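You operate a simulated robot arm through the tools that you are given. There is no shell and no other tool.

You are at the controls of a simulated robot arm. One attempt, no reset.

## Task
Brew a small coffee with the green capsule and serve it on the white saucer.
Fine: use the white cup under the spout, leave the lever locked and the drip tray pulled out. Set down upright: cup.

It is judged by the outcome, as a careful person would: the job done as asked, and still so three seconds after it is handed in. It fails if anything else is knocked over, pushed out of place, dropped, spilled or broken.

## Robot
A 7-joint arm with a two-finger parallel gripper, fixed in place. Base frame: the origin is at the foot of the arm, x ahead of it, y to its left, z up; the work surface is at about z = 0. Lengths are in cm, angles in degrees, forces in N, time in s.
With the tool pointing down near the work surface it reaches from about 22 to 58 cm from the base axis. Its first joint turns from -66.0 to 66.0 degrees. Payload 2.5 kg.
The tool frame sits at the grasp point between the pads (the TCP): z along the fingers, y along the line on which they close. The tips reach 2.3 cm beyond it. Largest opening 9.4 cm; finger width 3.8, thickness 1; the body of the gripper, 5.4 by 9.6 cm, starts 3.9 cm behind the TCP.
Orientation is told as [roll, pitch, yaw] about the base's x, y, z axes, in that order, counted from this pose: with the fingers straight down and closing along the base's y, the tool's x points along the base's -x, its y along +y and its z along -z.

## Interface
- The arm moves only by the tool nudge_tool. Its argument "steps" is a list of rows, each a list of 7 numbers: the finger opening in cm, from 0 to 9.4, then the shift along the tool's x, y, z in units of 500 mm (1.0 is 500 mm), then the turn, a rotation vector about the tool's x, y, z in units of 180 degrees (1.0 is 180 degrees). In form: [[gripper, dx, dy, dz, rx, ry, rz], ...]. A call has 1 to 20 rows; each row is the pose to reach, as a shift and turn from the pose commanded when the call began, along the tool's axes at that moment. A call with a number of a shift or a turn outside -1 to 1 is refused whole. Each row takes 0.2 s and may step no farther than 5 cm and 8.6 degrees from the row before; otherwise, or with a gripper value out of range, the whole call is refused. Where a pose cannot be reached the arm comes as near as it can. A force on the tool above 70 N (or 10 N above the force at the start of the call, whichever is more), or a blocked arm, ends the call early, and 0.2 s more pass. The fingers move at their own pace (about 10.8 cm/s each) and stop on an object; they squeeze with about 37 N. The grip force told is the motor's: it shows also when the fingers shut on nothing. Time passes only in rows, and 0.2 s behind the last, so rows that repeat a pose let the fingers close. The reply holds the time, the measured pose of the TCP, the force on the tool along the base axes, the opening and the grip force, in the units named above and with some noise, with the torque about the TCP (base axes, N m) and any sound that the robot's microphone picked up.
- Cameras (640 x 400 px; columns grow to the right, rows downward): "scene" is fixed at [10.37, -39.29, 56.6]; the picture's right is [0.93, -0.37, 0.00], its down [-0.14, -0.34, -0.93] and it looks along [0.35, 0.86, -0.37] (base axes); focal length 235 px, centre (320, 200). "wrist" rides on the gripper at [8.7, 1.6, -7.4] in the tool frame; the picture's right is [-0.18, 0.98, 0.00], its down [-0.58, -0.11, -0.81] and it looks along [-0.79, -0.15, 0.59] (tool axes); focal length 243 px, centre (320, 200). There is no depth. A picture from a camera that has moved, and an enlarged one, comes with that camera's place and axes in the base frame and with its lens.
- get_image(camera): a new picture of that camera. It takes no simulated time.
- inspect(camera, box): a new picture of the part [left, top, right, bottom] of that camera's present view, enlarged. It takes no simulated time.
- sign_off(): hands the job in; it is judged then, once.

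Nothing tells you positions but the pictures and the camera data. Unless the task says otherwise, let go and move clear before handing in.

The tools are called after "Emit:" as a command line: name --pt "numbers of a row" for each row, then --argument value for the rest, lists and objects as JSON in quotes. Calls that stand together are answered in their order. nudge_tool: Moves the arm, as the interface text tells. Its arguments: {"type":"object","properties":{"steps":{"type":"array"}},"required":["steps"]} The other tools are called the same way: get_image (camera) takes a picture; inspect (camera, box) takes an enlarged picture of a part of a camera's view; sign_off () hands the job in.

At the start:

```text
clock: 0.0
position: [32.38, 10.92, 50.85]
tool_rot: [0.0, 0.0, -0.1]
wrist_force: [0.9, -0.4, -0.1]
ft_torque: [0.01, -0.01, 0.01]
width: 9.37
grasp_force: 0.0
```

scene: 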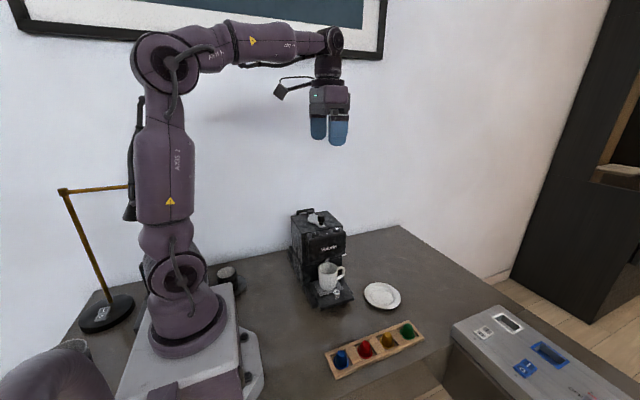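
wrist: 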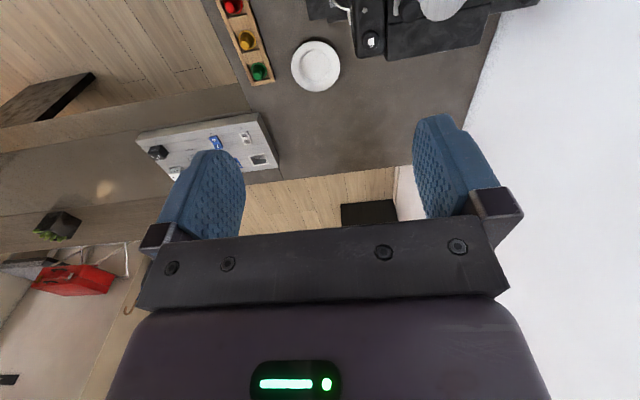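

I see a coffee machine with a white cup in front of it, a white saucer, and a wooden rack with four capsules (blue, red, yellow, green). I'll take enlarged looks before moving.

Emit:
inspect --camera "scene" --box '[270, 190, 430, 320]'

Emit:
inspect --camera "scene" --box '[310, 270, 470, 390]'

Emit:
inspect --camera "wrist" --box '[200, 0, 560, 180]'

Emit:
inspect --camera "scene" --box '[440, 290, 640, 400]'

```text
3.08 times, centred on (350, 255) of scene
camera zoom: at [10.37, -39.29, 56.6], right [0.93, -0.37, 0.0], down [-0.14, -0.34, -0.93], along [0.35, 0.86, -0.37], focal length 722 px, centre (228, 31)
```

zoom: 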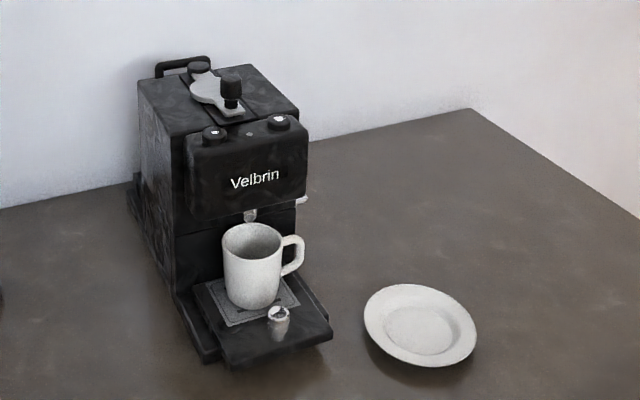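

```text
3.33 times, centred on (390, 330) of scene
camera zoom: at [10.37, -39.29, 56.6], right [0.93, -0.37, 0.0], down [-0.14, -0.34, -0.93], along [0.35, 0.86, -0.37], focal length 782 px, centre (87, -233)
```

zoom: 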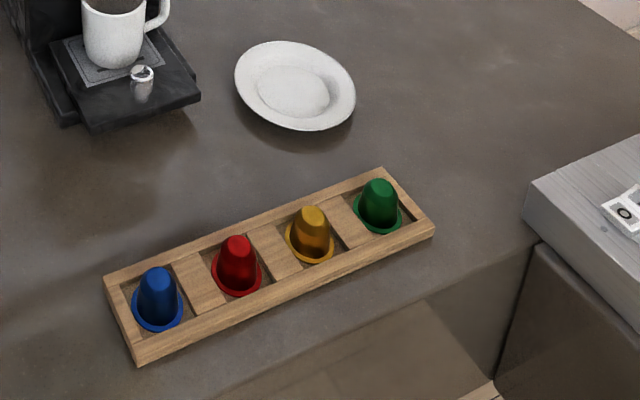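

```text
1.78 times, centred on (380, 90) of wrist
camera zoom: at [23.8, 12.4, 58.47], right [0.19, 0.98, 0.0], down [0.58, -0.11, 0.81], along [0.79, -0.15, -0.59], focal length 431 px, centre (213, 396)
```

zoom: 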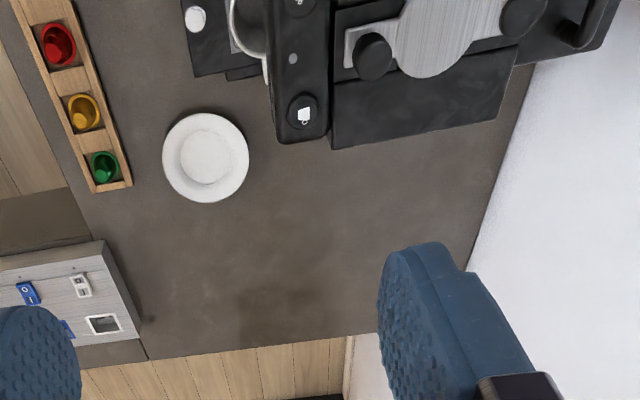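

```text
3.20 times, centred on (540, 345) of scene
camera zoom: at [10.37, -39.29, 56.6], right [0.93, -0.37, 0.0], down [-0.14, -0.34, -0.93], along [0.35, 0.86, -0.37], focal length 751 px, centre (-384, -264)
```

zoom: 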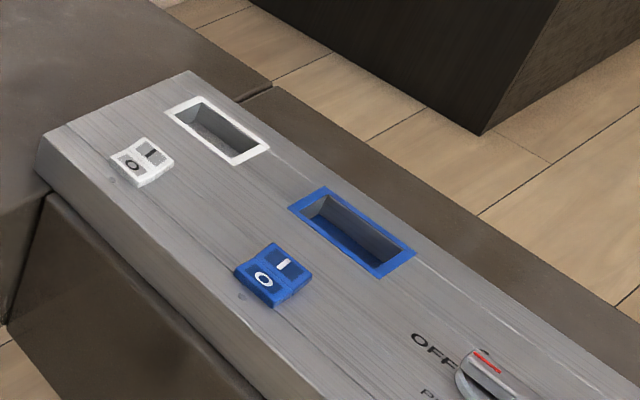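

The machine sits near (35, 20) with its front toward -y, the cup on its tray, saucer near (50, 7), and the capsule rack along x at y≈-7.4, with green near (48, -7). I'll bring the wrist camera closer above the machine to read the buttons and lever.

Emit:
nudge_tool --pt "9.4 0.017 0.035 0.064 0 0 0" --pt "9.4 0.034 0.071 0.128 0 0 0" --pt "9.4 0.051 0.106 0.192 0 0 0" --pt "9.4 0.068 0.142 0.24 0 0 0" --pt "9.4 0.068 0.142 0.24 0 0 0"

Emit:
get_image --camera "wrist"

Emit:
get_image --camera "scene"

```text
clock: 1.2
position: [28.72, 17.69, 39.34]
tool_rot: [0.1, 0.1, -0.1]
wrist_force: [0.4, 0.1, -0.1]
ft_torque: [-0.01, 0.04, -0.03]
width: 9.4
grasp_force: 0.0
```

```text
taken
camera wrist: at [20.07, 19.36, 46.85], right [0.19, 0.98, 0.0], down [0.58, -0.11, 0.81], along [0.79, -0.15, -0.59], focal length 243 px, centre (320, 200)
```

wrist: 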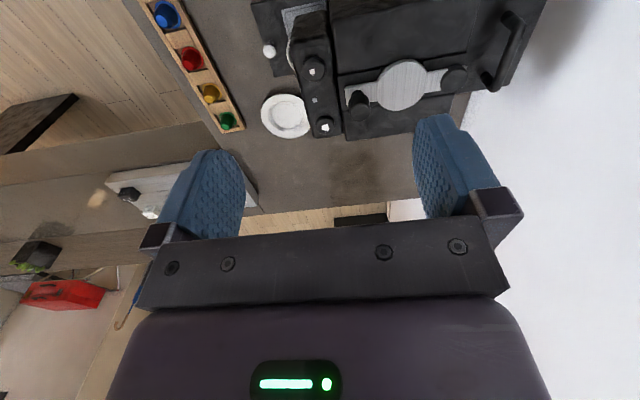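

```text
taken
```

scene: 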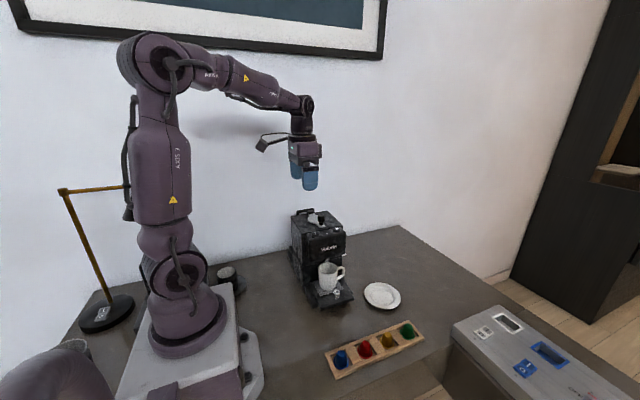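

Emit:
inspect --camera "wrist" --box '[240, 0, 480, 150]'

Emit:
inspect --camera "wrist" --box '[240, 0, 360, 150]'

Emit:
inspect --camera "scene" --box '[280, 200, 360, 260]'

Emit:
inspect --camera "scene" --box '[280, 255, 360, 315]'

```text
2.67 times, centred on (360, 75) of wrist
camera zoom: at [20.07, 19.36, 46.85], right [0.19, 0.98, 0.0], down [0.58, -0.11, 0.81], along [0.79, -0.15, -0.59], focal length 647 px, centre (213, 533)
```

zoom: 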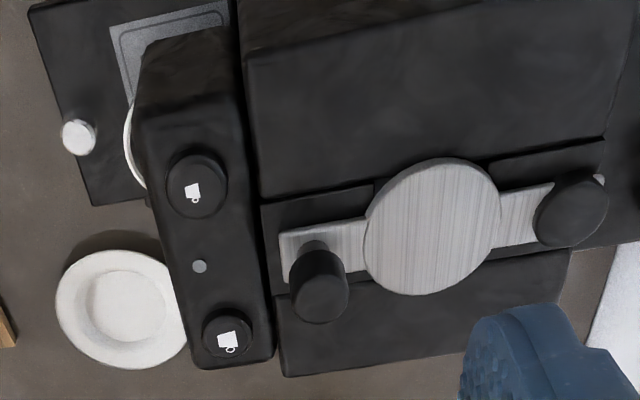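

```text
2.67 times, centred on (300, 75) of wrist
camera zoom: at [20.07, 19.36, 46.85], right [0.19, 0.98, 0.0], down [0.58, -0.11, 0.81], along [0.79, -0.15, -0.59], focal length 647 px, centre (373, 533)
```

zoom: 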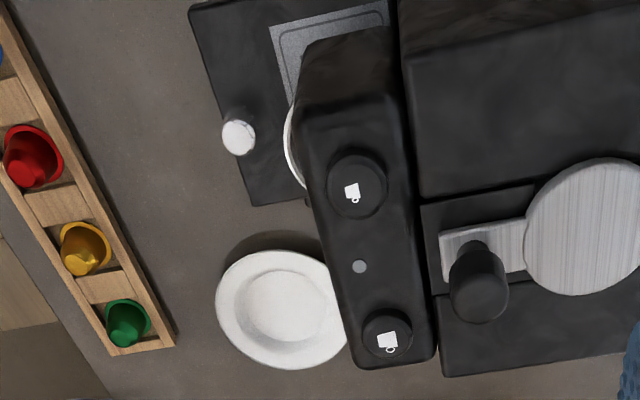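

```text
6.67 times, centred on (320, 230) of scene
camera zoom: at [10.37, -39.29, 56.6], right [0.93, -0.37, 0.0], down [-0.14, -0.34, -0.93], along [0.35, 0.86, -0.37], focal length 1565 px, centre (320, 0)
```

zoom: 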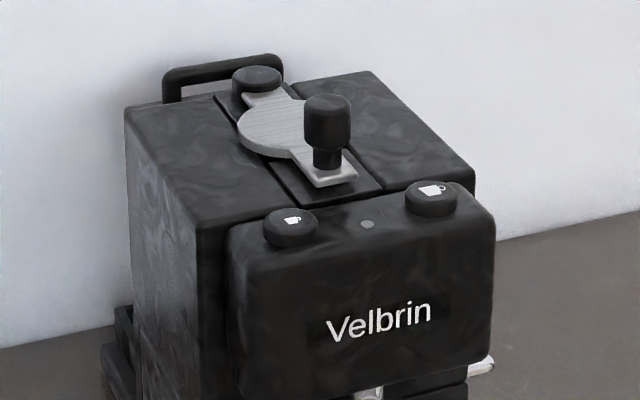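

```text
6.67 times, centred on (320, 285) of scene
camera zoom: at [10.37, -39.29, 56.6], right [0.93, -0.37, 0.0], down [-0.14, -0.34, -0.93], along [0.35, 0.86, -0.37], focal length 1565 px, centre (320, -367)
```

zoom: 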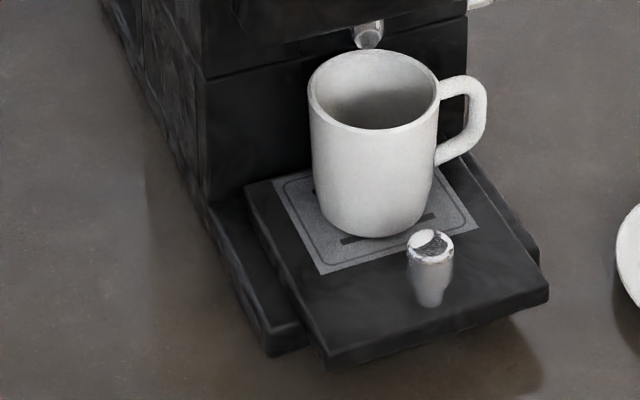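

The buttons are near (31.6, 16.6, 22.4), with the small cup icon, and (38.5, 16.6, 22.5), with the large one. The lever runs from a rear pivot near (35, 30) to a tall knob near (35, 20.6, 25.5). I want an oblique close view to understand how the lever works.

Emit:
nudge_tool --pt "9.4 0.031 0.062 0.035 0 0 0" --pt "9.4 0.062 0.124 0.07 0 0 0" --pt "9.4 0.094 0.186 0.106 0 0 0" --pt "9.4 0.094 0.186 0.106 0 0 0"

Emit:
get_image --camera "wrist"

Emit:
inspect --camera "wrist" --box '[220, 60, 440, 200]'

Emit:
inspect --camera "scene" --box '[220, 250, 300, 310]'

```text
clock: 2.2
position: [24.34, 27.27, 33.95]
tool_rot: [-0.1, 0.1, 0.0]
wrist_force: [0.7, 0.5, 0.1]
ft_torque: [0.02, -0.04, 0.04]
width: 9.38
grasp_force: 0.1
```

```text
taken
camera wrist: at [15.69, 28.82, 41.54], right [0.19, 0.98, 0.0], down [0.58, -0.11, 0.81], along [0.79, -0.15, -0.59], focal length 243 px, centre (320, 200)
```

wrist: 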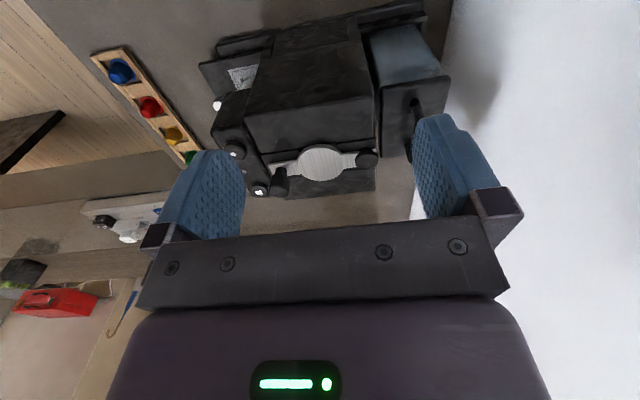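

```text
2.86 times, centred on (330, 130) of wrist
camera zoom: at [15.69, 28.82, 41.54], right [0.19, 0.98, 0.0], down [0.58, -0.11, 0.81], along [0.79, -0.15, -0.59], focal length 693 px, centre (291, 400)
```

zoom: 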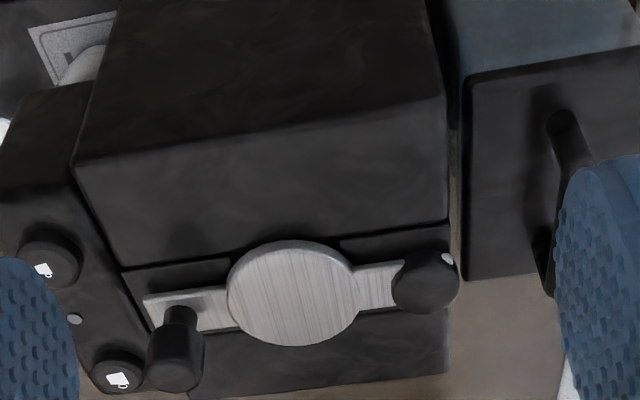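

```text
6.67 times, centred on (260, 280) of scene
camera zoom: at [10.37, -39.29, 56.6], right [0.93, -0.37, 0.0], down [-0.14, -0.34, -0.93], along [0.35, 0.86, -0.37], focal length 1565 px, centre (720, -333)
```

zoom: 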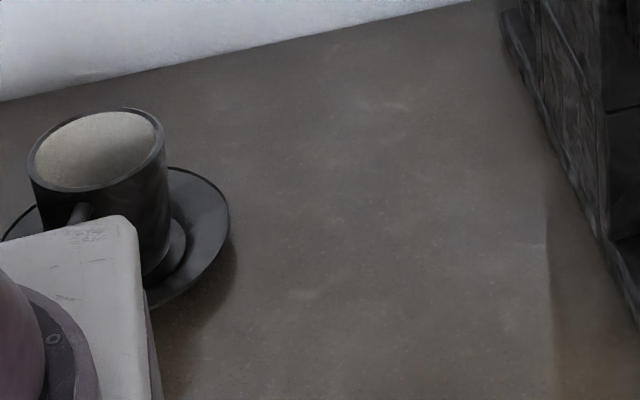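

The lever looks like a flat arm on a vertical rear pivot near (34.8, 30), with its disc over the chamber and an upright knob at about (34.7, 20.7, 25.5). A black cup with a black saucer stands by the arm base and is not to be used. I'll hover above the knob with partly open fingers and check the alignment.

Emit:
nudge_tool --pt "9.4 -0.07 -0.044 0 0 0 0" --pt "9.4 -0.14 -0.088 0 0 0 0" --pt "6 -0.207 -0.131 0 0 0 0" --pt "6 -0.207 -0.131 0.05 0 0 0" --pt "6 -0.207 -0.131 0.09 0 0 0" --pt "6 -0.207 -0.131 0.09 0 0 0"

Emit:
get_image --camera "wrist"

Emit:
inspect --camera "scene" --box '[270, 170, 370, 245]'

```text
clock: 3.6
position: [34.47, 20.59, 29.39]
tool_rot: [0.0, 0.0, -0.2]
wrist_force: [1.0, -0.1, -0.3]
ft_torque: [0.0, -0.02, 0.0]
width: 6.01
grasp_force: 0.0
```

```text
taken
camera wrist: at [25.88, 22.24, 36.93], right [0.19, 0.98, 0.0], down [0.58, -0.11, 0.81], along [0.79, -0.15, -0.59], focal length 243 px, centre (320, 200)
```

wrist: 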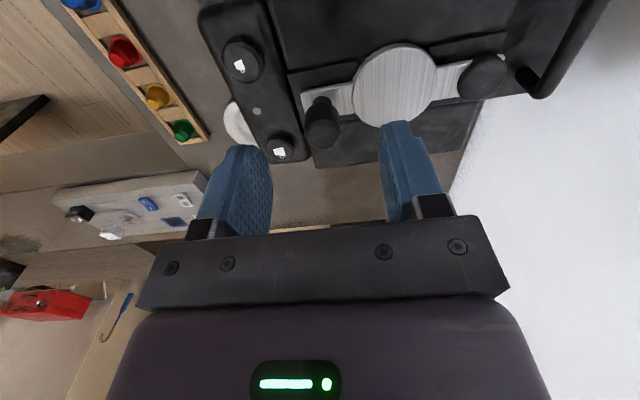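

```text
5.33 times, centred on (320, 208) of scene
camera zoom: at [10.37, -39.29, 56.6], right [0.93, -0.37, 0.0], down [-0.14, -0.34, -0.93], along [0.35, 0.86, -0.37], focal length 1252 px, centre (320, 160)
```

zoom: 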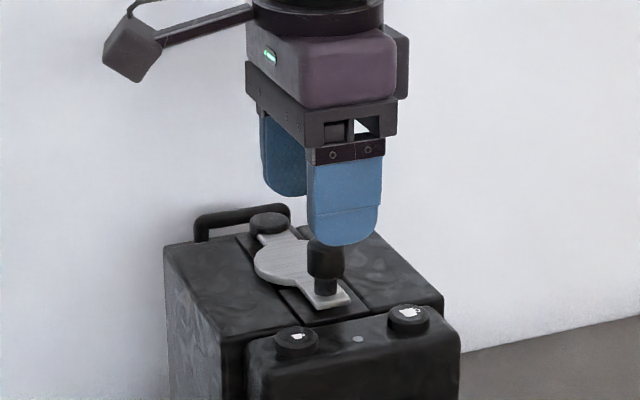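

The fingers straddle the knob as planned. I'll narrow the opening, lower to about z=25.9, close on the knob, and check the forces.

Emit:
nudge_tool --pt "4.2 0 0.003 0.03 0 0 0" --pt "4.2 -0.002 0.003 0.07 0 0 0" --pt "0 -0.002 0.003 0.07 0 0 0" --pt "0 -0.002 0.003 0.07 0 0 0" --pt "0 -0.002 0.003 0.07 0 0 0"

Emit:
get_image --camera "wrist"

Emit:
inspect --camera "scene" --box '[270, 170, 370, 245]'

```text
clock: 4.8
position: [34.89, 20.65, 25.85]
tool_rot: [-0.2, 0.0, -0.1]
wrist_force: [-0.8, -6.6, 1.4]
ft_torque: [-0.18, -0.02, 0.04]
width: 2.1
grasp_force: 44.9
```

```text
taken
camera wrist: at [26.17, 22.31, 33.35], right [0.19, 0.98, 0.0], down [0.58, -0.11, 0.81], along [0.79, -0.15, -0.59], focal length 243 px, centre (320, 200)
```

wrist: 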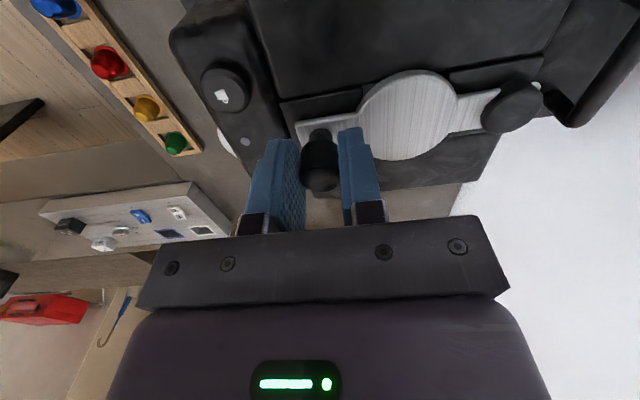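

```text
5.33 times, centred on (320, 208) of scene
camera zoom: at [10.37, -39.29, 56.6], right [0.93, -0.37, 0.0], down [-0.14, -0.34, -0.93], along [0.35, 0.86, -0.37], focal length 1252 px, centre (320, 160)
```

zoom: 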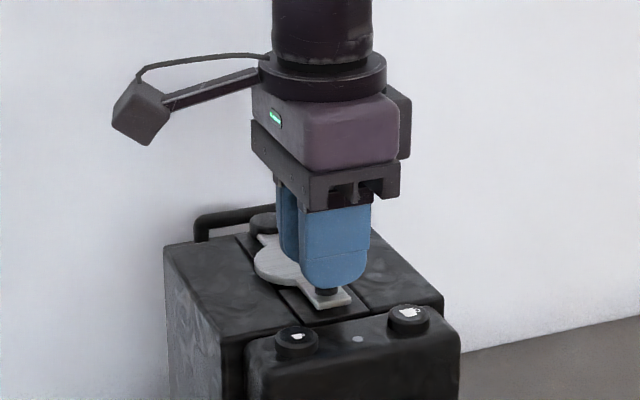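

The knob is gripped (2.1 cm wide). I'll test gently whether the lever swings sideways, a few millimetres toward +x first.

Emit:
nudge_tool --pt "0 -0.008 0.003 0.07 0 0 0" --pt "0 -0.014 0.003 0.07 0 0 0"

```text
clock: 5.2
position: [35.64, 20.71, 24.64]
tool_rot: [0.5, -1.3, -0.2]
wrist_force: [0.1, -1.3, 6.3]
ft_torque: [0.61, 0.45, 0.03]
width: 2.15
grasp_force: 45.0
stopped in row 1: the force on the tool passed its limit at 113 N (the readings are from after the stop); the commanded pose is now the measured one
```

I mistakenly repeated the earlier downward offset, and the move stopped on force. I'm checking that nothing shifted before going on; from here every shift is relative to the present pose.

Emit:
get_image --camera "wrist"

Emit:
inspect --camera "scene" --box '[270, 170, 370, 245]'

Emit:
get_image --camera "scene"

```text
taken
camera wrist: at [26.92, 22.31, 31.94], right [0.19, 0.98, 0.01], down [0.56, -0.12, 0.82], along [0.81, -0.15, -0.57], focal length 243 px, centre (320, 200)
```

wrist: 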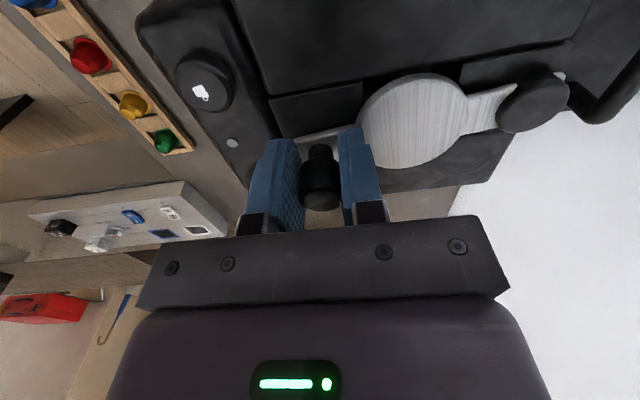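

```text
5.33 times, centred on (320, 208) of scene
camera zoom: at [10.37, -39.29, 56.6], right [0.93, -0.37, 0.0], down [-0.14, -0.34, -0.93], along [0.35, 0.86, -0.37], focal length 1252 px, centre (320, 160)
```

zoom: 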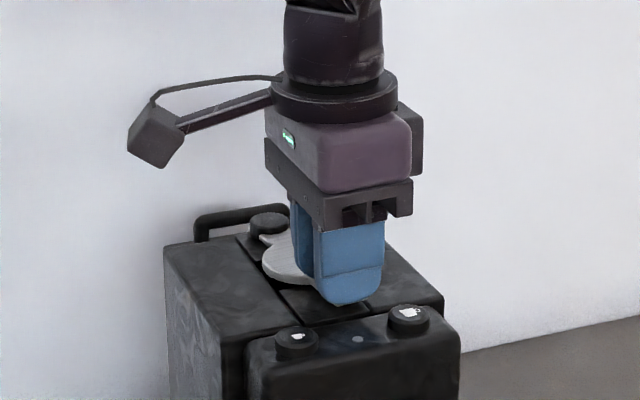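

```text
taken
```

scene: 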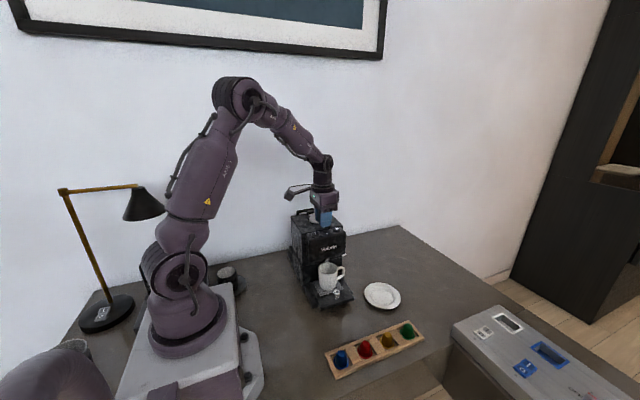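

The machine and everything else is unmoved, and the lever did swing slightly toward +x with the knob, so it turns sideways. I'll release, square the tool back up at the right height, and regrip.

Emit:
nudge_tool --pt "4.2 0 0 0 0 0 0" --pt "4.2 0 0 -0.012 0.0028 0.0072 0" --pt "4.2 0 0 -0.024 0.0028 0.0072 0" --pt "4.2 0 0 -0.024 0.0028 0.0072 0"

Emit:
get_image --camera "wrist"

Emit:
inspect --camera "wrist" --box '[220, 50, 420, 210]'

```text
clock: 6.2
position: [35.62, 20.9, 25.93]
tool_rot: [-0.1, 0.0, -0.1]
wrist_force: [0.0, -0.1, -0.4]
ft_torque: [0.0, 0.01, -0.02]
width: 4.19
grasp_force: 0.0
```

```text
taken
camera wrist: at [27.01, 22.39, 33.41], right [0.19, 0.98, 0.0], down [0.58, -0.11, 0.81], along [0.79, -0.15, -0.59], focal length 243 px, centre (320, 200)
```

wrist: 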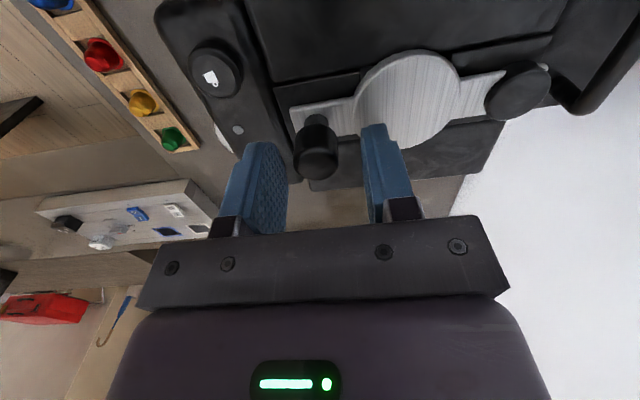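

```text
2.50 times, centred on (320, 130) of wrist
camera zoom: at [27.01, 22.39, 33.41], right [0.19, 0.98, 0.0], down [0.58, -0.11, 0.81], along [0.79, -0.15, -0.59], focal length 606 px, centre (320, 375)
```

zoom: 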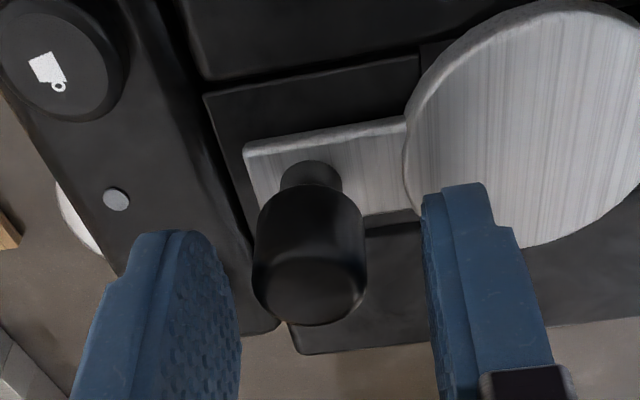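

The lever reads as aligned again (it sprang back about 5°), with the knob at (34.8, 20.7). I'll re-center, grip, and then swing it along its arc toward +x with a matching tool turn.

Emit:
nudge_tool --pt "4.2 0.016 -0.004 0.002 0 0 0" --pt "0 0.016 -0.004 0.002 0 0 0" --pt "0 0.016 -0.004 0.002 0 0 0" --pt "0 0.016 -0.004 0.002 0 0 0"

```text
clock: 7.2
position: [34.73, 20.73, 25.75]
tool_rot: [0.0, 0.0, -0.1]
wrist_force: [3.6, 16.5, -5.4]
ft_torque: [0.29, -0.18, 0.03]
width: 2.1
grasp_force: 45.5
```

Emit:
nudge_tool --pt "0 -0.013 0.0005 0 0 0 -0.0222" --pt "0 -0.026 0.0018 0 0 0 -0.0444" --pt "0 -0.0515 0.0072 0 0 0 -0.0889"

Emit:
get_image --camera "wrist"

Emit:
inspect --camera "scene" --box '[270, 170, 370, 245]'

```text
clock: 8.0
position: [37.62, 21.05, 25.59]
tool_rot: [0.0, 0.0, 16.0]
wrist_force: [-3.6, 21.6, 6.6]
ft_torque: [0.28, 0.35, -0.2]
width: 2.1
grasp_force: 45.0
```

```text
taken
camera wrist: at [28.73, 20.11, 33.27], right [-0.09, 1.0, 0.0], down [0.59, 0.05, 0.81], along [0.8, 0.08, -0.59], focal length 243 px, centre (320, 200)
```

wrist: 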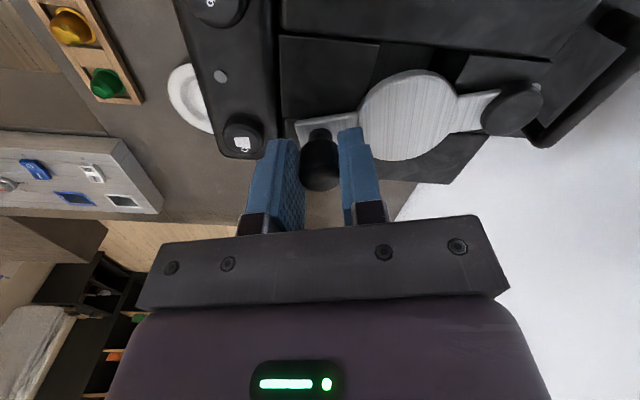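

```text
5.33 times, centred on (320, 208) of scene
camera zoom: at [10.37, -39.29, 56.61], right [0.93, -0.37, 0.0], down [-0.14, -0.34, -0.93], along [0.35, 0.86, -0.37], focal length 1252 px, centre (320, 160)
```

zoom: 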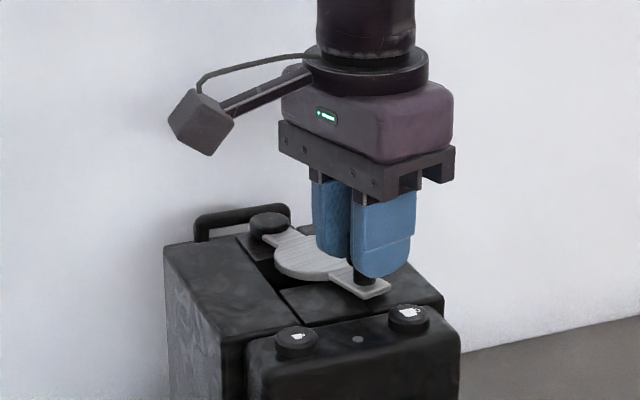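

The lever is swinging open and an opening shows beneath it. I'll continue along the arc, with a small inward correction for the radial force.

Emit:
nudge_tool --pt "0 -0.026 0.0038 0 0 0 -0.0444" --pt "0 -0.0515 0.0092 0 0 0 -0.0889" --pt "0 -0.0761 0.0182 0 0 0 -0.1333" --pt "0 -0.0991 0.0304 0 0 0 -0.1778"

Emit:
get_image --camera "wrist"

Emit:
inspect --camera "scene" --box '[270, 170, 370, 245]'

```text
clock: 9.0
position: [41.98, 23.58, 25.74]
tool_rot: [-0.4, 0.0, 47.8]
wrist_force: [1.1, -3.2, 23.2]
ft_torque: [-0.04, 0.02, 0.04]
width: 2.13
grasp_force: 45.6
```

```text
taken
camera wrist: at [34.92, 18.28, 33.25], right [-0.6, 0.8, -0.01], down [0.47, 0.36, 0.81], along [0.64, 0.49, -0.59], focal length 243 px, centre (320, 200)
```

wrist: 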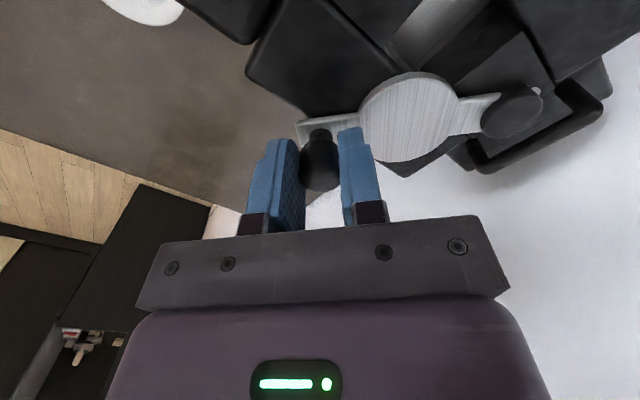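

```text
5.33 times, centred on (320, 208) of scene
camera zoom: at [10.36, -39.3, 56.6], right [0.93, -0.37, 0.0], down [-0.14, -0.34, -0.93], along [0.35, 0.86, -0.37], focal length 1252 px, centre (320, 160)
```

zoom: 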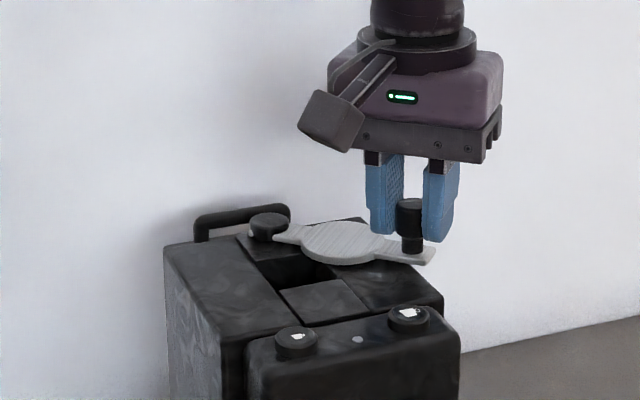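

The lever is about 48° open, and a rectangular capsule chamber with a metal liner is showing. I'll keep opening toward 90°.

Emit:
nudge_tool --pt "0 -0.026 0.0018 -0.003 0 0 -0.0444" --pt "0 -0.0515 0.0072 -0.003 0 0 -0.0889" --pt "0 -0.0761 0.0162 -0.003 0 0 -0.1333" --pt "0 -0.0991 0.0284 -0.003 0 0 -0.1778" --pt "0 -0.1187 0.0427 -0.003 0 0 -0.22"

Emit:
get_image --camera "wrist"

Emit:
inspect --camera "scene" --box '[270, 170, 370, 245]'

```text
clock: 10.2
position: [44.53, 28.87, 25.75]
tool_rot: [0.0, 1.2, 87.2]
wrist_force: [11.6, -32.2, 1.5]
ft_torque: [-0.76, -0.26, 0.04]
width: 2.1
grasp_force: 45.0
```

```text
taken
camera wrist: at [42.49, 20.52, 33.41], right [-0.97, 0.23, 0.0], down [0.14, 0.59, 0.79], along [0.19, 0.77, -0.61], focal length 243 px, centre (320, 200)
```

wrist: 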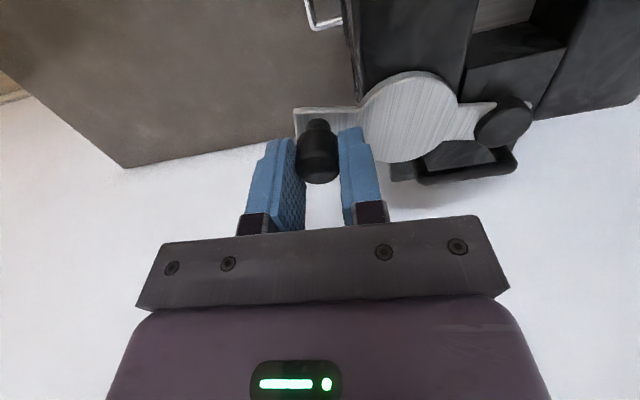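

```text
5.33 times, centred on (320, 208) of scene
camera zoom: at [10.37, -39.3, 56.6], right [0.93, -0.37, 0.0], down [-0.14, -0.34, -0.93], along [0.35, 0.86, -0.37], focal length 1252 px, centre (320, 160)
```

zoom: 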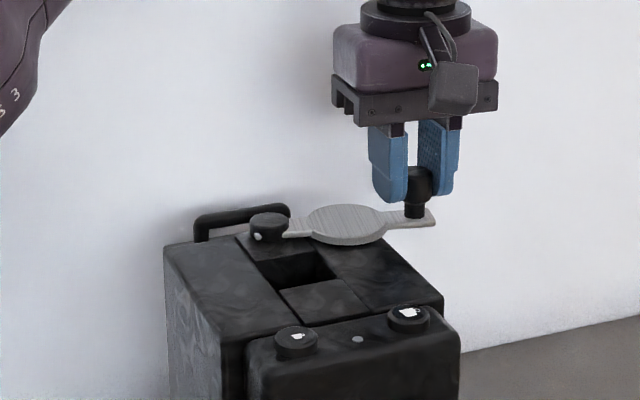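

The lever is open to about 85–90°, and the rising resistance suggests it has reached its stop. I'll release, rise, and look into the chamber.

Emit:
nudge_tool --pt "4.5 0 0 0 0 0 0" --pt "4.5 0 0 0 0 0 0" --pt "4.5 0 0 -0.06 0 0 0" --pt "6 0 0 -0.14 0 0 0" --pt "9.4 0 0 -0.22 0 0 0"

Emit:
get_image --camera "wrist"

Emit:
inspect --camera "scene" --box '[280, 200, 360, 260]'

```text
clock: 11.4
position: [43.99, 29.81, 36.94]
tool_rot: [0.0, 0.1, 87.5]
wrist_force: [-0.4, 0.1, -0.3]
ft_torque: [-0.03, -0.05, 0.0]
width: 9.38
grasp_force: 0.0
```

```text
taken
camera wrist: at [42.0, 21.27, 44.5], right [-0.97, 0.23, 0.0], down [0.13, 0.58, 0.81], along [0.18, 0.78, -0.59], focal length 243 px, centre (320, 200)
```

wrist: 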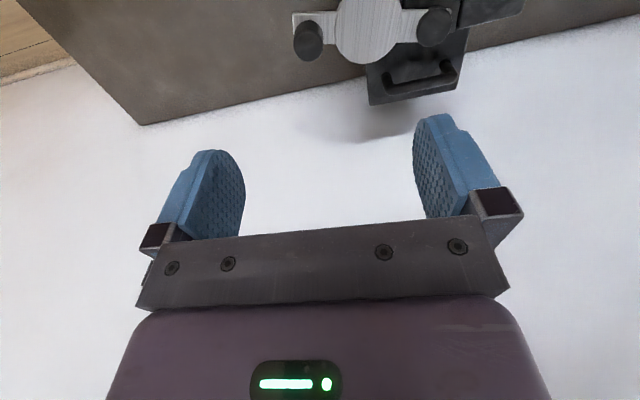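

```text
6.67 times, centred on (320, 230) of scene
camera zoom: at [10.37, -39.29, 56.6], right [0.93, -0.37, 0.0], down [-0.14, -0.34, -0.93], along [0.35, 0.86, -0.37], focal length 1565 px, centre (320, 0)
```

zoom: 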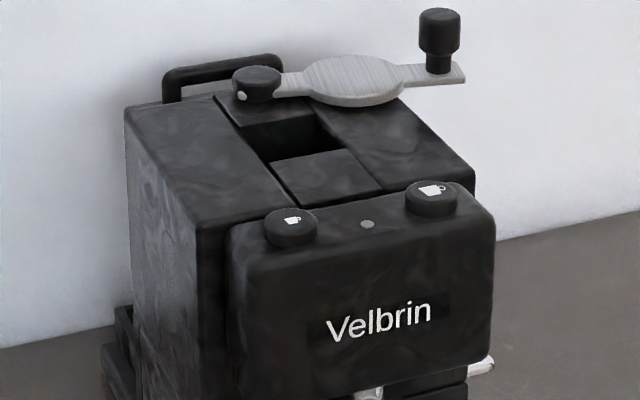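

Emit:
nudge_tool --pt "9.4 0.041 0.052 0.02 0 0 0" --pt "9.4 0.082 0.104 0.05 0 0 0" --pt "9.4 0.123 0.155 0.08 0 0 0" --pt "9.4 0.123 0.155 0.08 0 0 0"

Emit:
get_image --camera "wrist"

Emit:
inspect --camera "wrist" --box '[220, 0, 420, 125]'

```text
clock: 12.4
position: [35.96, 23.54, 32.69]
tool_rot: [0.0, 0.2, 87.4]
wrist_force: [-0.2, 0.6, 0.1]
ft_torque: [0.01, 0.0, -0.02]
width: 9.39
grasp_force: 0.1
```

```text
taken
camera wrist: at [33.99, 14.98, 40.34], right [-0.97, 0.23, 0.0], down [0.13, 0.58, 0.81], along [0.18, 0.78, -0.59], focal length 243 px, centre (320, 200)
```

wrist: 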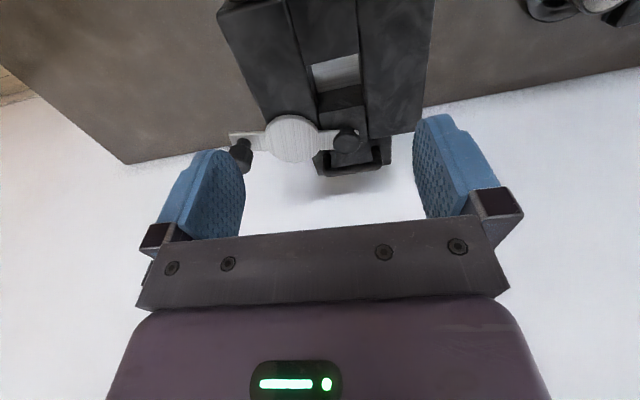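

```text
3.20 times, centred on (320, 62) of wrist
camera zoom: at [33.99, 14.98, 40.34], right [-0.97, 0.23, 0.0], down [0.13, 0.58, 0.81], along [0.18, 0.78, -0.59], focal length 776 px, centre (320, 640)
```

zoom: 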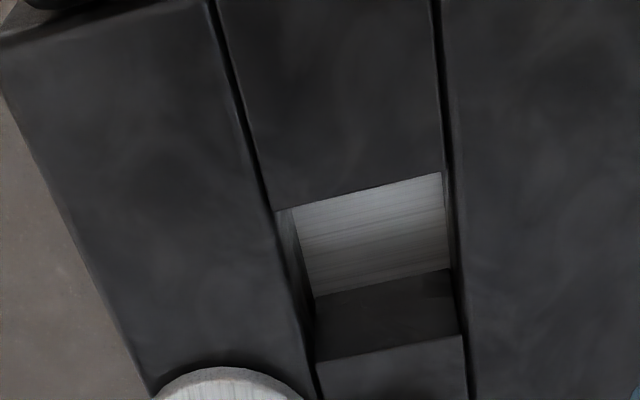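

The chamber is an open square well about 4×4 cm centred at (34.95, 24.97), with its rim at z≈22 and a metal floor at z≈19, so the capsule can be set in from above. Next I'll move over to the rack, turning the tool back to yaw 0, to look at the green capsule.

Emit:
nudge_tool --pt "9.4 0.0529 -0.011 0 0 0 0.0441" --pt "9.4 0.1058 -0.0221 0 0 0 0.0883" --pt "9.4 0.1587 -0.0331 0 0 0 0.1324" --pt "9.4 0.2116 -0.0441 0 0 0 0.1766" --pt "9.4 0.2645 -0.0551 0 0 0 0.2207" --pt "9.4 0.3175 -0.0662 0.029 0 0 0.2649" --pt "9.4 0.3704 -0.0772 0.058 0 0 0.309" --pt "9.4 0.4233 -0.0882 0.087 0 0 0.3532" --pt "9.4 0.4762 -0.0993 0.116 0 0 0.3973" --pt "9.4 0.5291 -0.1103 0.145 0 0 0.4415" --pt "9.4 0.582 -0.1213 0.174 0 0 0.4856" --pt "9.4 0.582 -0.1213 0.174 0 0 0.4856"

Emit:
get_image --camera "wrist"

Emit:
inspect --camera "wrist" --box '[220, 0, 420, 125]'

Emit:
inspect --camera "scene" --box '[270, 190, 430, 320]'

```text
clock: 15.0
position: [41.04, -5.59, 23.89]
tool_rot: [-0.1, 0.0, -0.1]
wrist_force: [0.0, 0.8, -0.3]
ft_torque: [-0.02, 0.0, -0.01]
width: 9.41
grasp_force: 0.0
```

```text
taken
camera wrist: at [32.4, -3.94, 31.41], right [0.19, 0.98, 0.0], down [0.58, -0.11, 0.81], along [0.79, -0.15, -0.59], focal length 243 px, centre (320, 200)
```

wrist: 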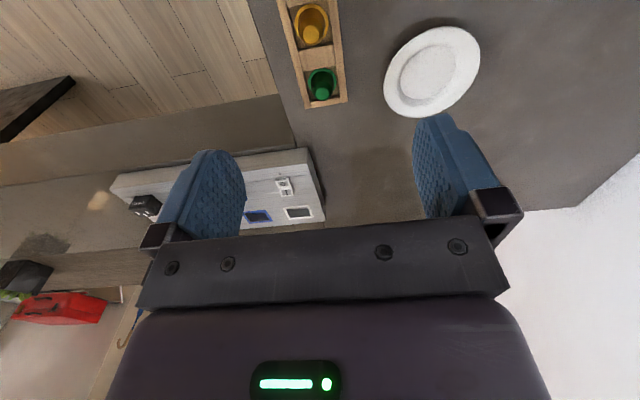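

```text
3.20 times, centred on (320, 62) of wrist
camera zoom: at [32.4, -3.94, 31.41], right [0.19, 0.98, 0.0], down [0.58, -0.11, 0.81], along [0.79, -0.15, -0.59], focal length 776 px, centre (320, 640)
```

zoom: 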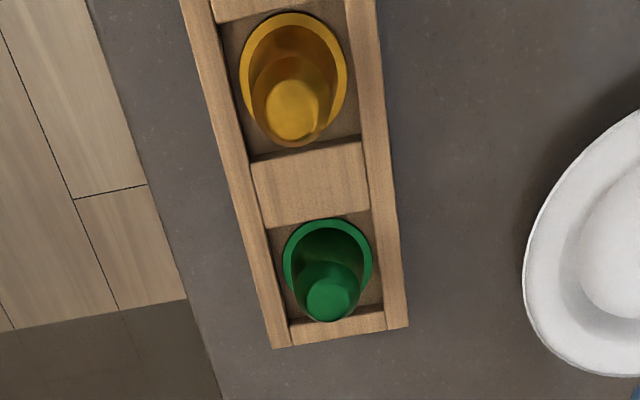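

```text
3.08 times, centred on (350, 255) of scene
camera zoom: at [10.37, -39.29, 56.6], right [0.93, -0.37, 0.0], down [-0.14, -0.34, -0.93], along [0.35, 0.86, -0.37], focal length 722 px, centre (228, 31)
```

zoom: 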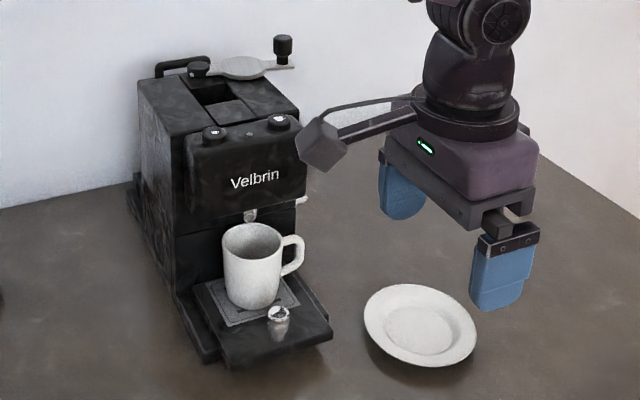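

The green capsule stands dome-up near (48.5, -6.5), with its top at about z=3.5. I'll zoom on the rack once more to judge the frame height before descending.

Emit:
inspect --camera "scene" --box '[370, 305, 440, 360]'

Emit:
inspect --camera "wrist" --box '[280, 50, 360, 110]'

```text
7.27 times, centred on (405, 332) of scene
camera zoom: at [10.37, -39.29, 56.6], right [0.93, -0.37, 0.0], down [-0.14, -0.34, -0.93], along [0.35, 0.86, -0.37], focal length 1707 px, centre (-298, -764)
```

zoom: 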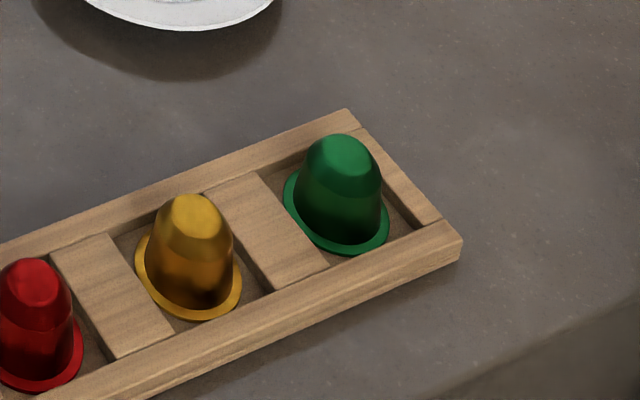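

```text
6.67 times, centred on (320, 80) of wrist
camera zoom: at [32.4, -3.94, 31.41], right [0.19, 0.98, 0.0], down [0.58, -0.11, 0.81], along [0.79, -0.15, -0.59], focal length 1618 px, centre (320, 1000)
```

zoom: 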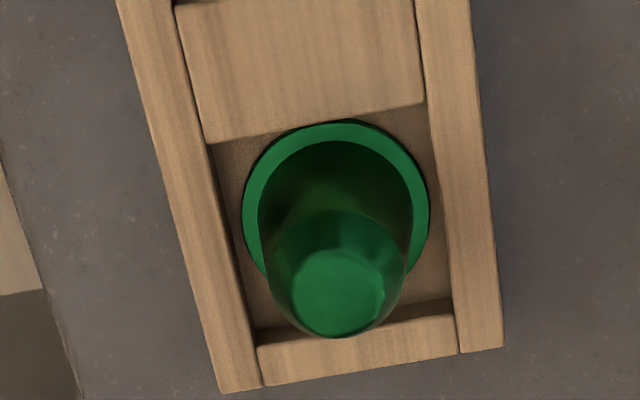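

The rack frame is only about 1 cm tall, and the green capsule sits at about (48.4, -6.6). I'll hover above it first, then fine-tune.

Emit:
nudge_tool --pt "9.4 -0.06 -0.008 0.06 0 0 0" --pt "9.4 -0.12 -0.016 0.12 0 0 0" --pt "7 -0.1472 -0.0202 0.19 0 0 0" --pt "6 -0.1472 -0.0202 0.27 0 0 0" --pt "6 -0.1472 -0.0202 0.32 0 0 0" --pt "6 -0.1472 -0.0202 0.32 0 0 0"

Emit:
get_image --camera "wrist"

Emit:
inspect --camera "scene" --box '[350, 270, 450, 350]'

```text
clock: 16.4
position: [48.1, -6.71, 7.74]
tool_rot: [-0.1, 0.0, 0.1]
wrist_force: [-0.8, 0.6, -0.4]
ft_torque: [-0.02, 0.01, 0.01]
width: 5.99
grasp_force: 0.0
```

```text
taken
camera wrist: at [39.54, -5.17, 15.32], right [0.18, 0.98, 0.0], down [0.58, -0.11, 0.81], along [0.79, -0.15, -0.59], focal length 243 px, centre (320, 200)
```

wrist: 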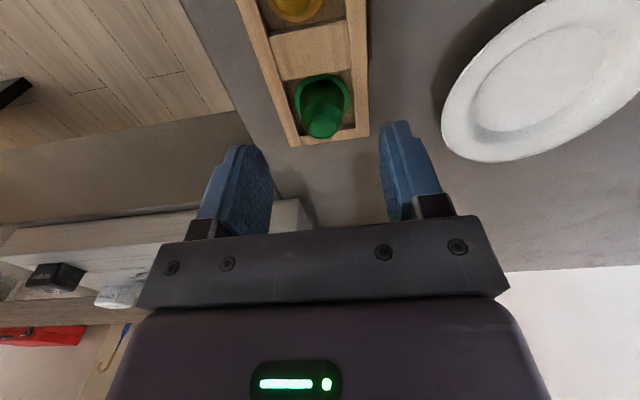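

```text
5.00 times, centred on (400, 310) of scene
camera zoom: at [10.37, -39.29, 56.6], right [0.93, -0.37, 0.0], down [-0.14, -0.34, -0.93], along [0.35, 0.86, -0.37], focal length 1174 px, centre (-80, -350)
```

zoom: 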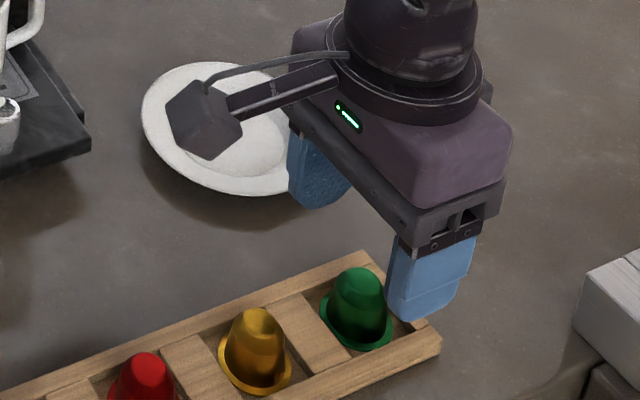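

The capsule is at about (48.4, -6.65) by this view. I'll correct x by 0.3 cm, lower to z≈4.2, and close on it.

Emit:
nudge_tool --pt "6 -0.0066 0.0012 0.035 0 0 0" --pt "6 -0.0066 0.0012 0.07 0 0 0" --pt "6 -0.0066 0.0012 0.07 0 0 0"

Emit:
inspect --camera "scene" --box '[370, 290, 440, 345]'

Emit:
get_image --camera "wrist"

```text
clock: 17.2
position: [48.35, -6.72, 4.46]
tool_rot: [-0.1, 0.1, 0.0]
wrist_force: [0.1, 0.9, 0.0]
ft_torque: [0.0, -0.02, 0.0]
width: 6.0
grasp_force: 0.1
```

```text
7.27 times, centred on (405, 318) of scene
camera zoom: at [10.37, -39.29, 56.6], right [0.93, -0.37, 0.0], down [-0.14, -0.34, -0.93], along [0.35, 0.86, -0.37], focal length 1707 px, centre (-298, -654)
```

zoom: 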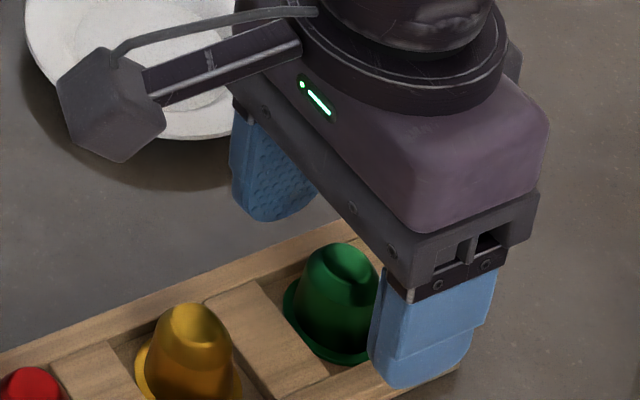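

```text
taken
camera wrist: at [39.79, -5.13, 12.03], right [0.18, 0.98, 0.0], down [0.58, -0.11, 0.81], along [0.79, -0.15, -0.59], focal length 243 px, centre (320, 200)
```

wrist: 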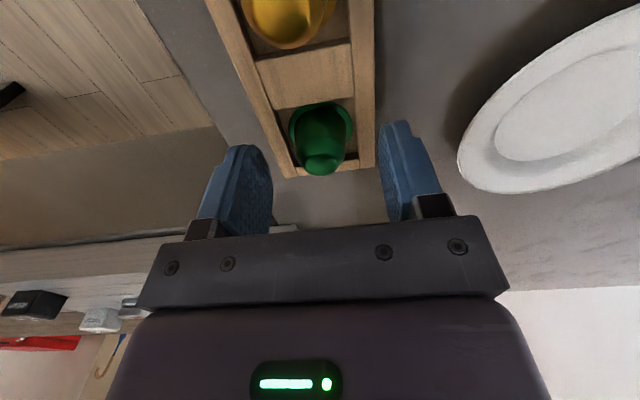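

Emit:
nudge_tool --pt "6 0 0.001 0.006 0 0 0" --pt "4 0 0.001 0.006 0 0 0" --pt "0 0 0.001 0.006 0 0 0" --pt "0 0 0.001 0.006 0 0 0" --pt "0 0 0.001 0.006 0 0 0"

Emit:
get_image --camera "wrist"

```text
clock: 18.4
position: [48.43, -6.7, 4.23]
tool_rot: [-0.1, 0.0, 0.0]
wrist_force: [0.4, -0.2, -0.5]
ft_torque: [0.0, -0.02, -0.01]
width: 2.05
grasp_force: 36.7
```

```text
taken
camera wrist: at [39.87, -5.03, 11.77], right [0.18, 0.98, 0.0], down [0.58, -0.11, 0.81], along [0.79, -0.15, -0.59], focal length 243 px, centre (320, 200)
```

wrist: 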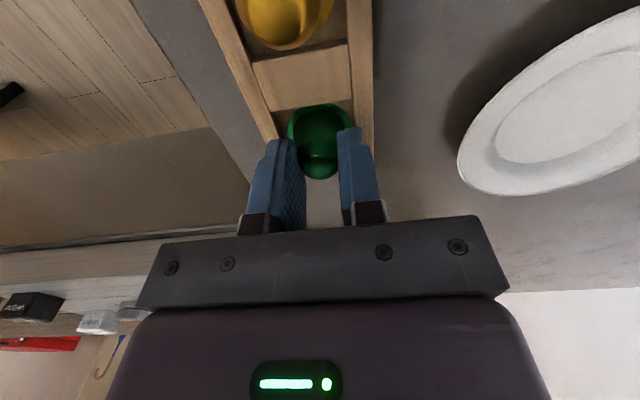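

The fingers hold the capsule at 2.05 cm width. I'll lift it straight up and check that it stays in the grip.

Emit:
nudge_tool --pt "0 0 0 -0.02 0 0 0" --pt "0 0 0 -0.06 0 0 0" --pt "0 0 0 -0.12 0 0 0" --pt "0 0 0 -0.18 0 0 0" --pt "0 0 0 -0.24 0 0 0"

Emit:
get_image --camera "wrist"

Emit:
inspect --camera "scene" --box '[350, 220, 450, 350]'

```text
clock: 19.6
position: [48.43, -6.37, 16.4]
tool_rot: [-0.1, 0.0, 0.0]
wrist_force: [0.6, -0.1, -0.4]
ft_torque: [-0.02, 0.02, 0.03]
width: 2.04
grasp_force: 37.1
```

```text
taken
camera wrist: at [39.93, -4.88, 23.98], right [0.18, 0.98, 0.0], down [0.58, -0.11, 0.81], along [0.79, -0.15, -0.59], focal length 243 px, centre (320, 200)
```

wrist: 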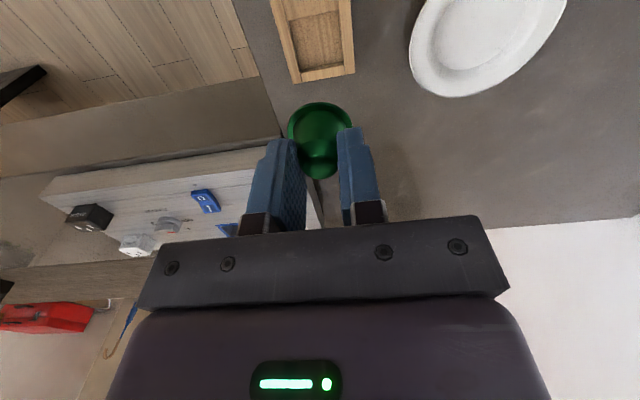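

```text
3.08 times, centred on (400, 285) of scene
camera zoom: at [10.37, -39.29, 56.6], right [0.93, -0.37, 0.0], down [-0.14, -0.34, -0.93], along [0.35, 0.86, -0.37], focal length 722 px, centre (74, -62)
```

zoom: 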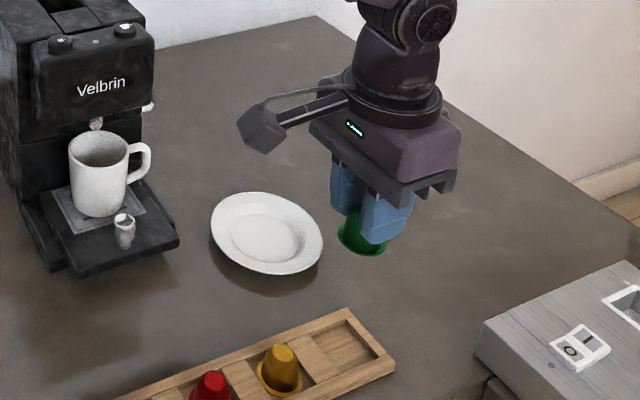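

The capsule is held securely. I'll rise and carry it over to hover above the chamber at about (35, 25).

Emit:
nudge_tool --pt "0 0 0 -0.085 0 0 0" --pt "0 0 0 -0.17 0 0 0" --pt "0 0 0 -0.255 0 0 0" --pt "0 0 0 -0.33 0 0 0" --pt "0 0.034 0.078 -0.332 0 0 0" --pt "0 0.067 0.157 -0.332 0 0 0" --pt "0 0.101 0.235 -0.332 0 0 0" --pt "0 0.135 0.314 -0.332 0 0 0" --pt "0 0.168 0.392 -0.332 0 0 0" --pt "0 0.202 0.471 -0.332 0 0 0" --pt "0 0.236 0.549 -0.332 0 0 0" --pt "0 0.2696 0.6268 -0.332 0 0 0" --pt "0 0.2696 0.6268 -0.332 0 0 0"

Emit:
get_image --camera "wrist"

Emit:
inspect --camera "scene" --box '[270, 150, 390, 250]'

```text
clock: 22.4
position: [34.47, 24.87, 33.21]
tool_rot: [0.0, 0.0, 0.0]
wrist_force: [-0.5, 0.6, -0.3]
ft_torque: [0.01, 0.01, -0.02]
width: 2.02
grasp_force: 37.2
```

```text
taken
camera wrist: at [25.94, 26.53, 40.79], right [0.18, 0.98, 0.0], down [0.58, -0.11, 0.81], along [0.79, -0.15, -0.59], focal length 243 px, centre (320, 200)
```

wrist: 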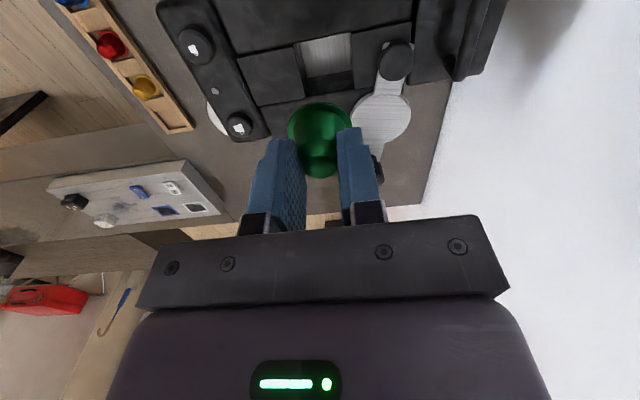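

```text
4.00 times, centred on (330, 200) of scene
camera zoom: at [10.37, -39.29, 56.6], right [0.93, -0.37, 0.0], down [-0.14, -0.34, -0.93], along [0.35, 0.86, -0.37], focal length 939 px, centre (280, 200)
```

zoom: 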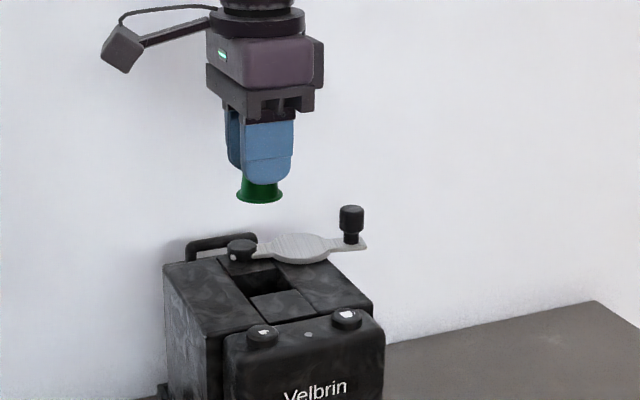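

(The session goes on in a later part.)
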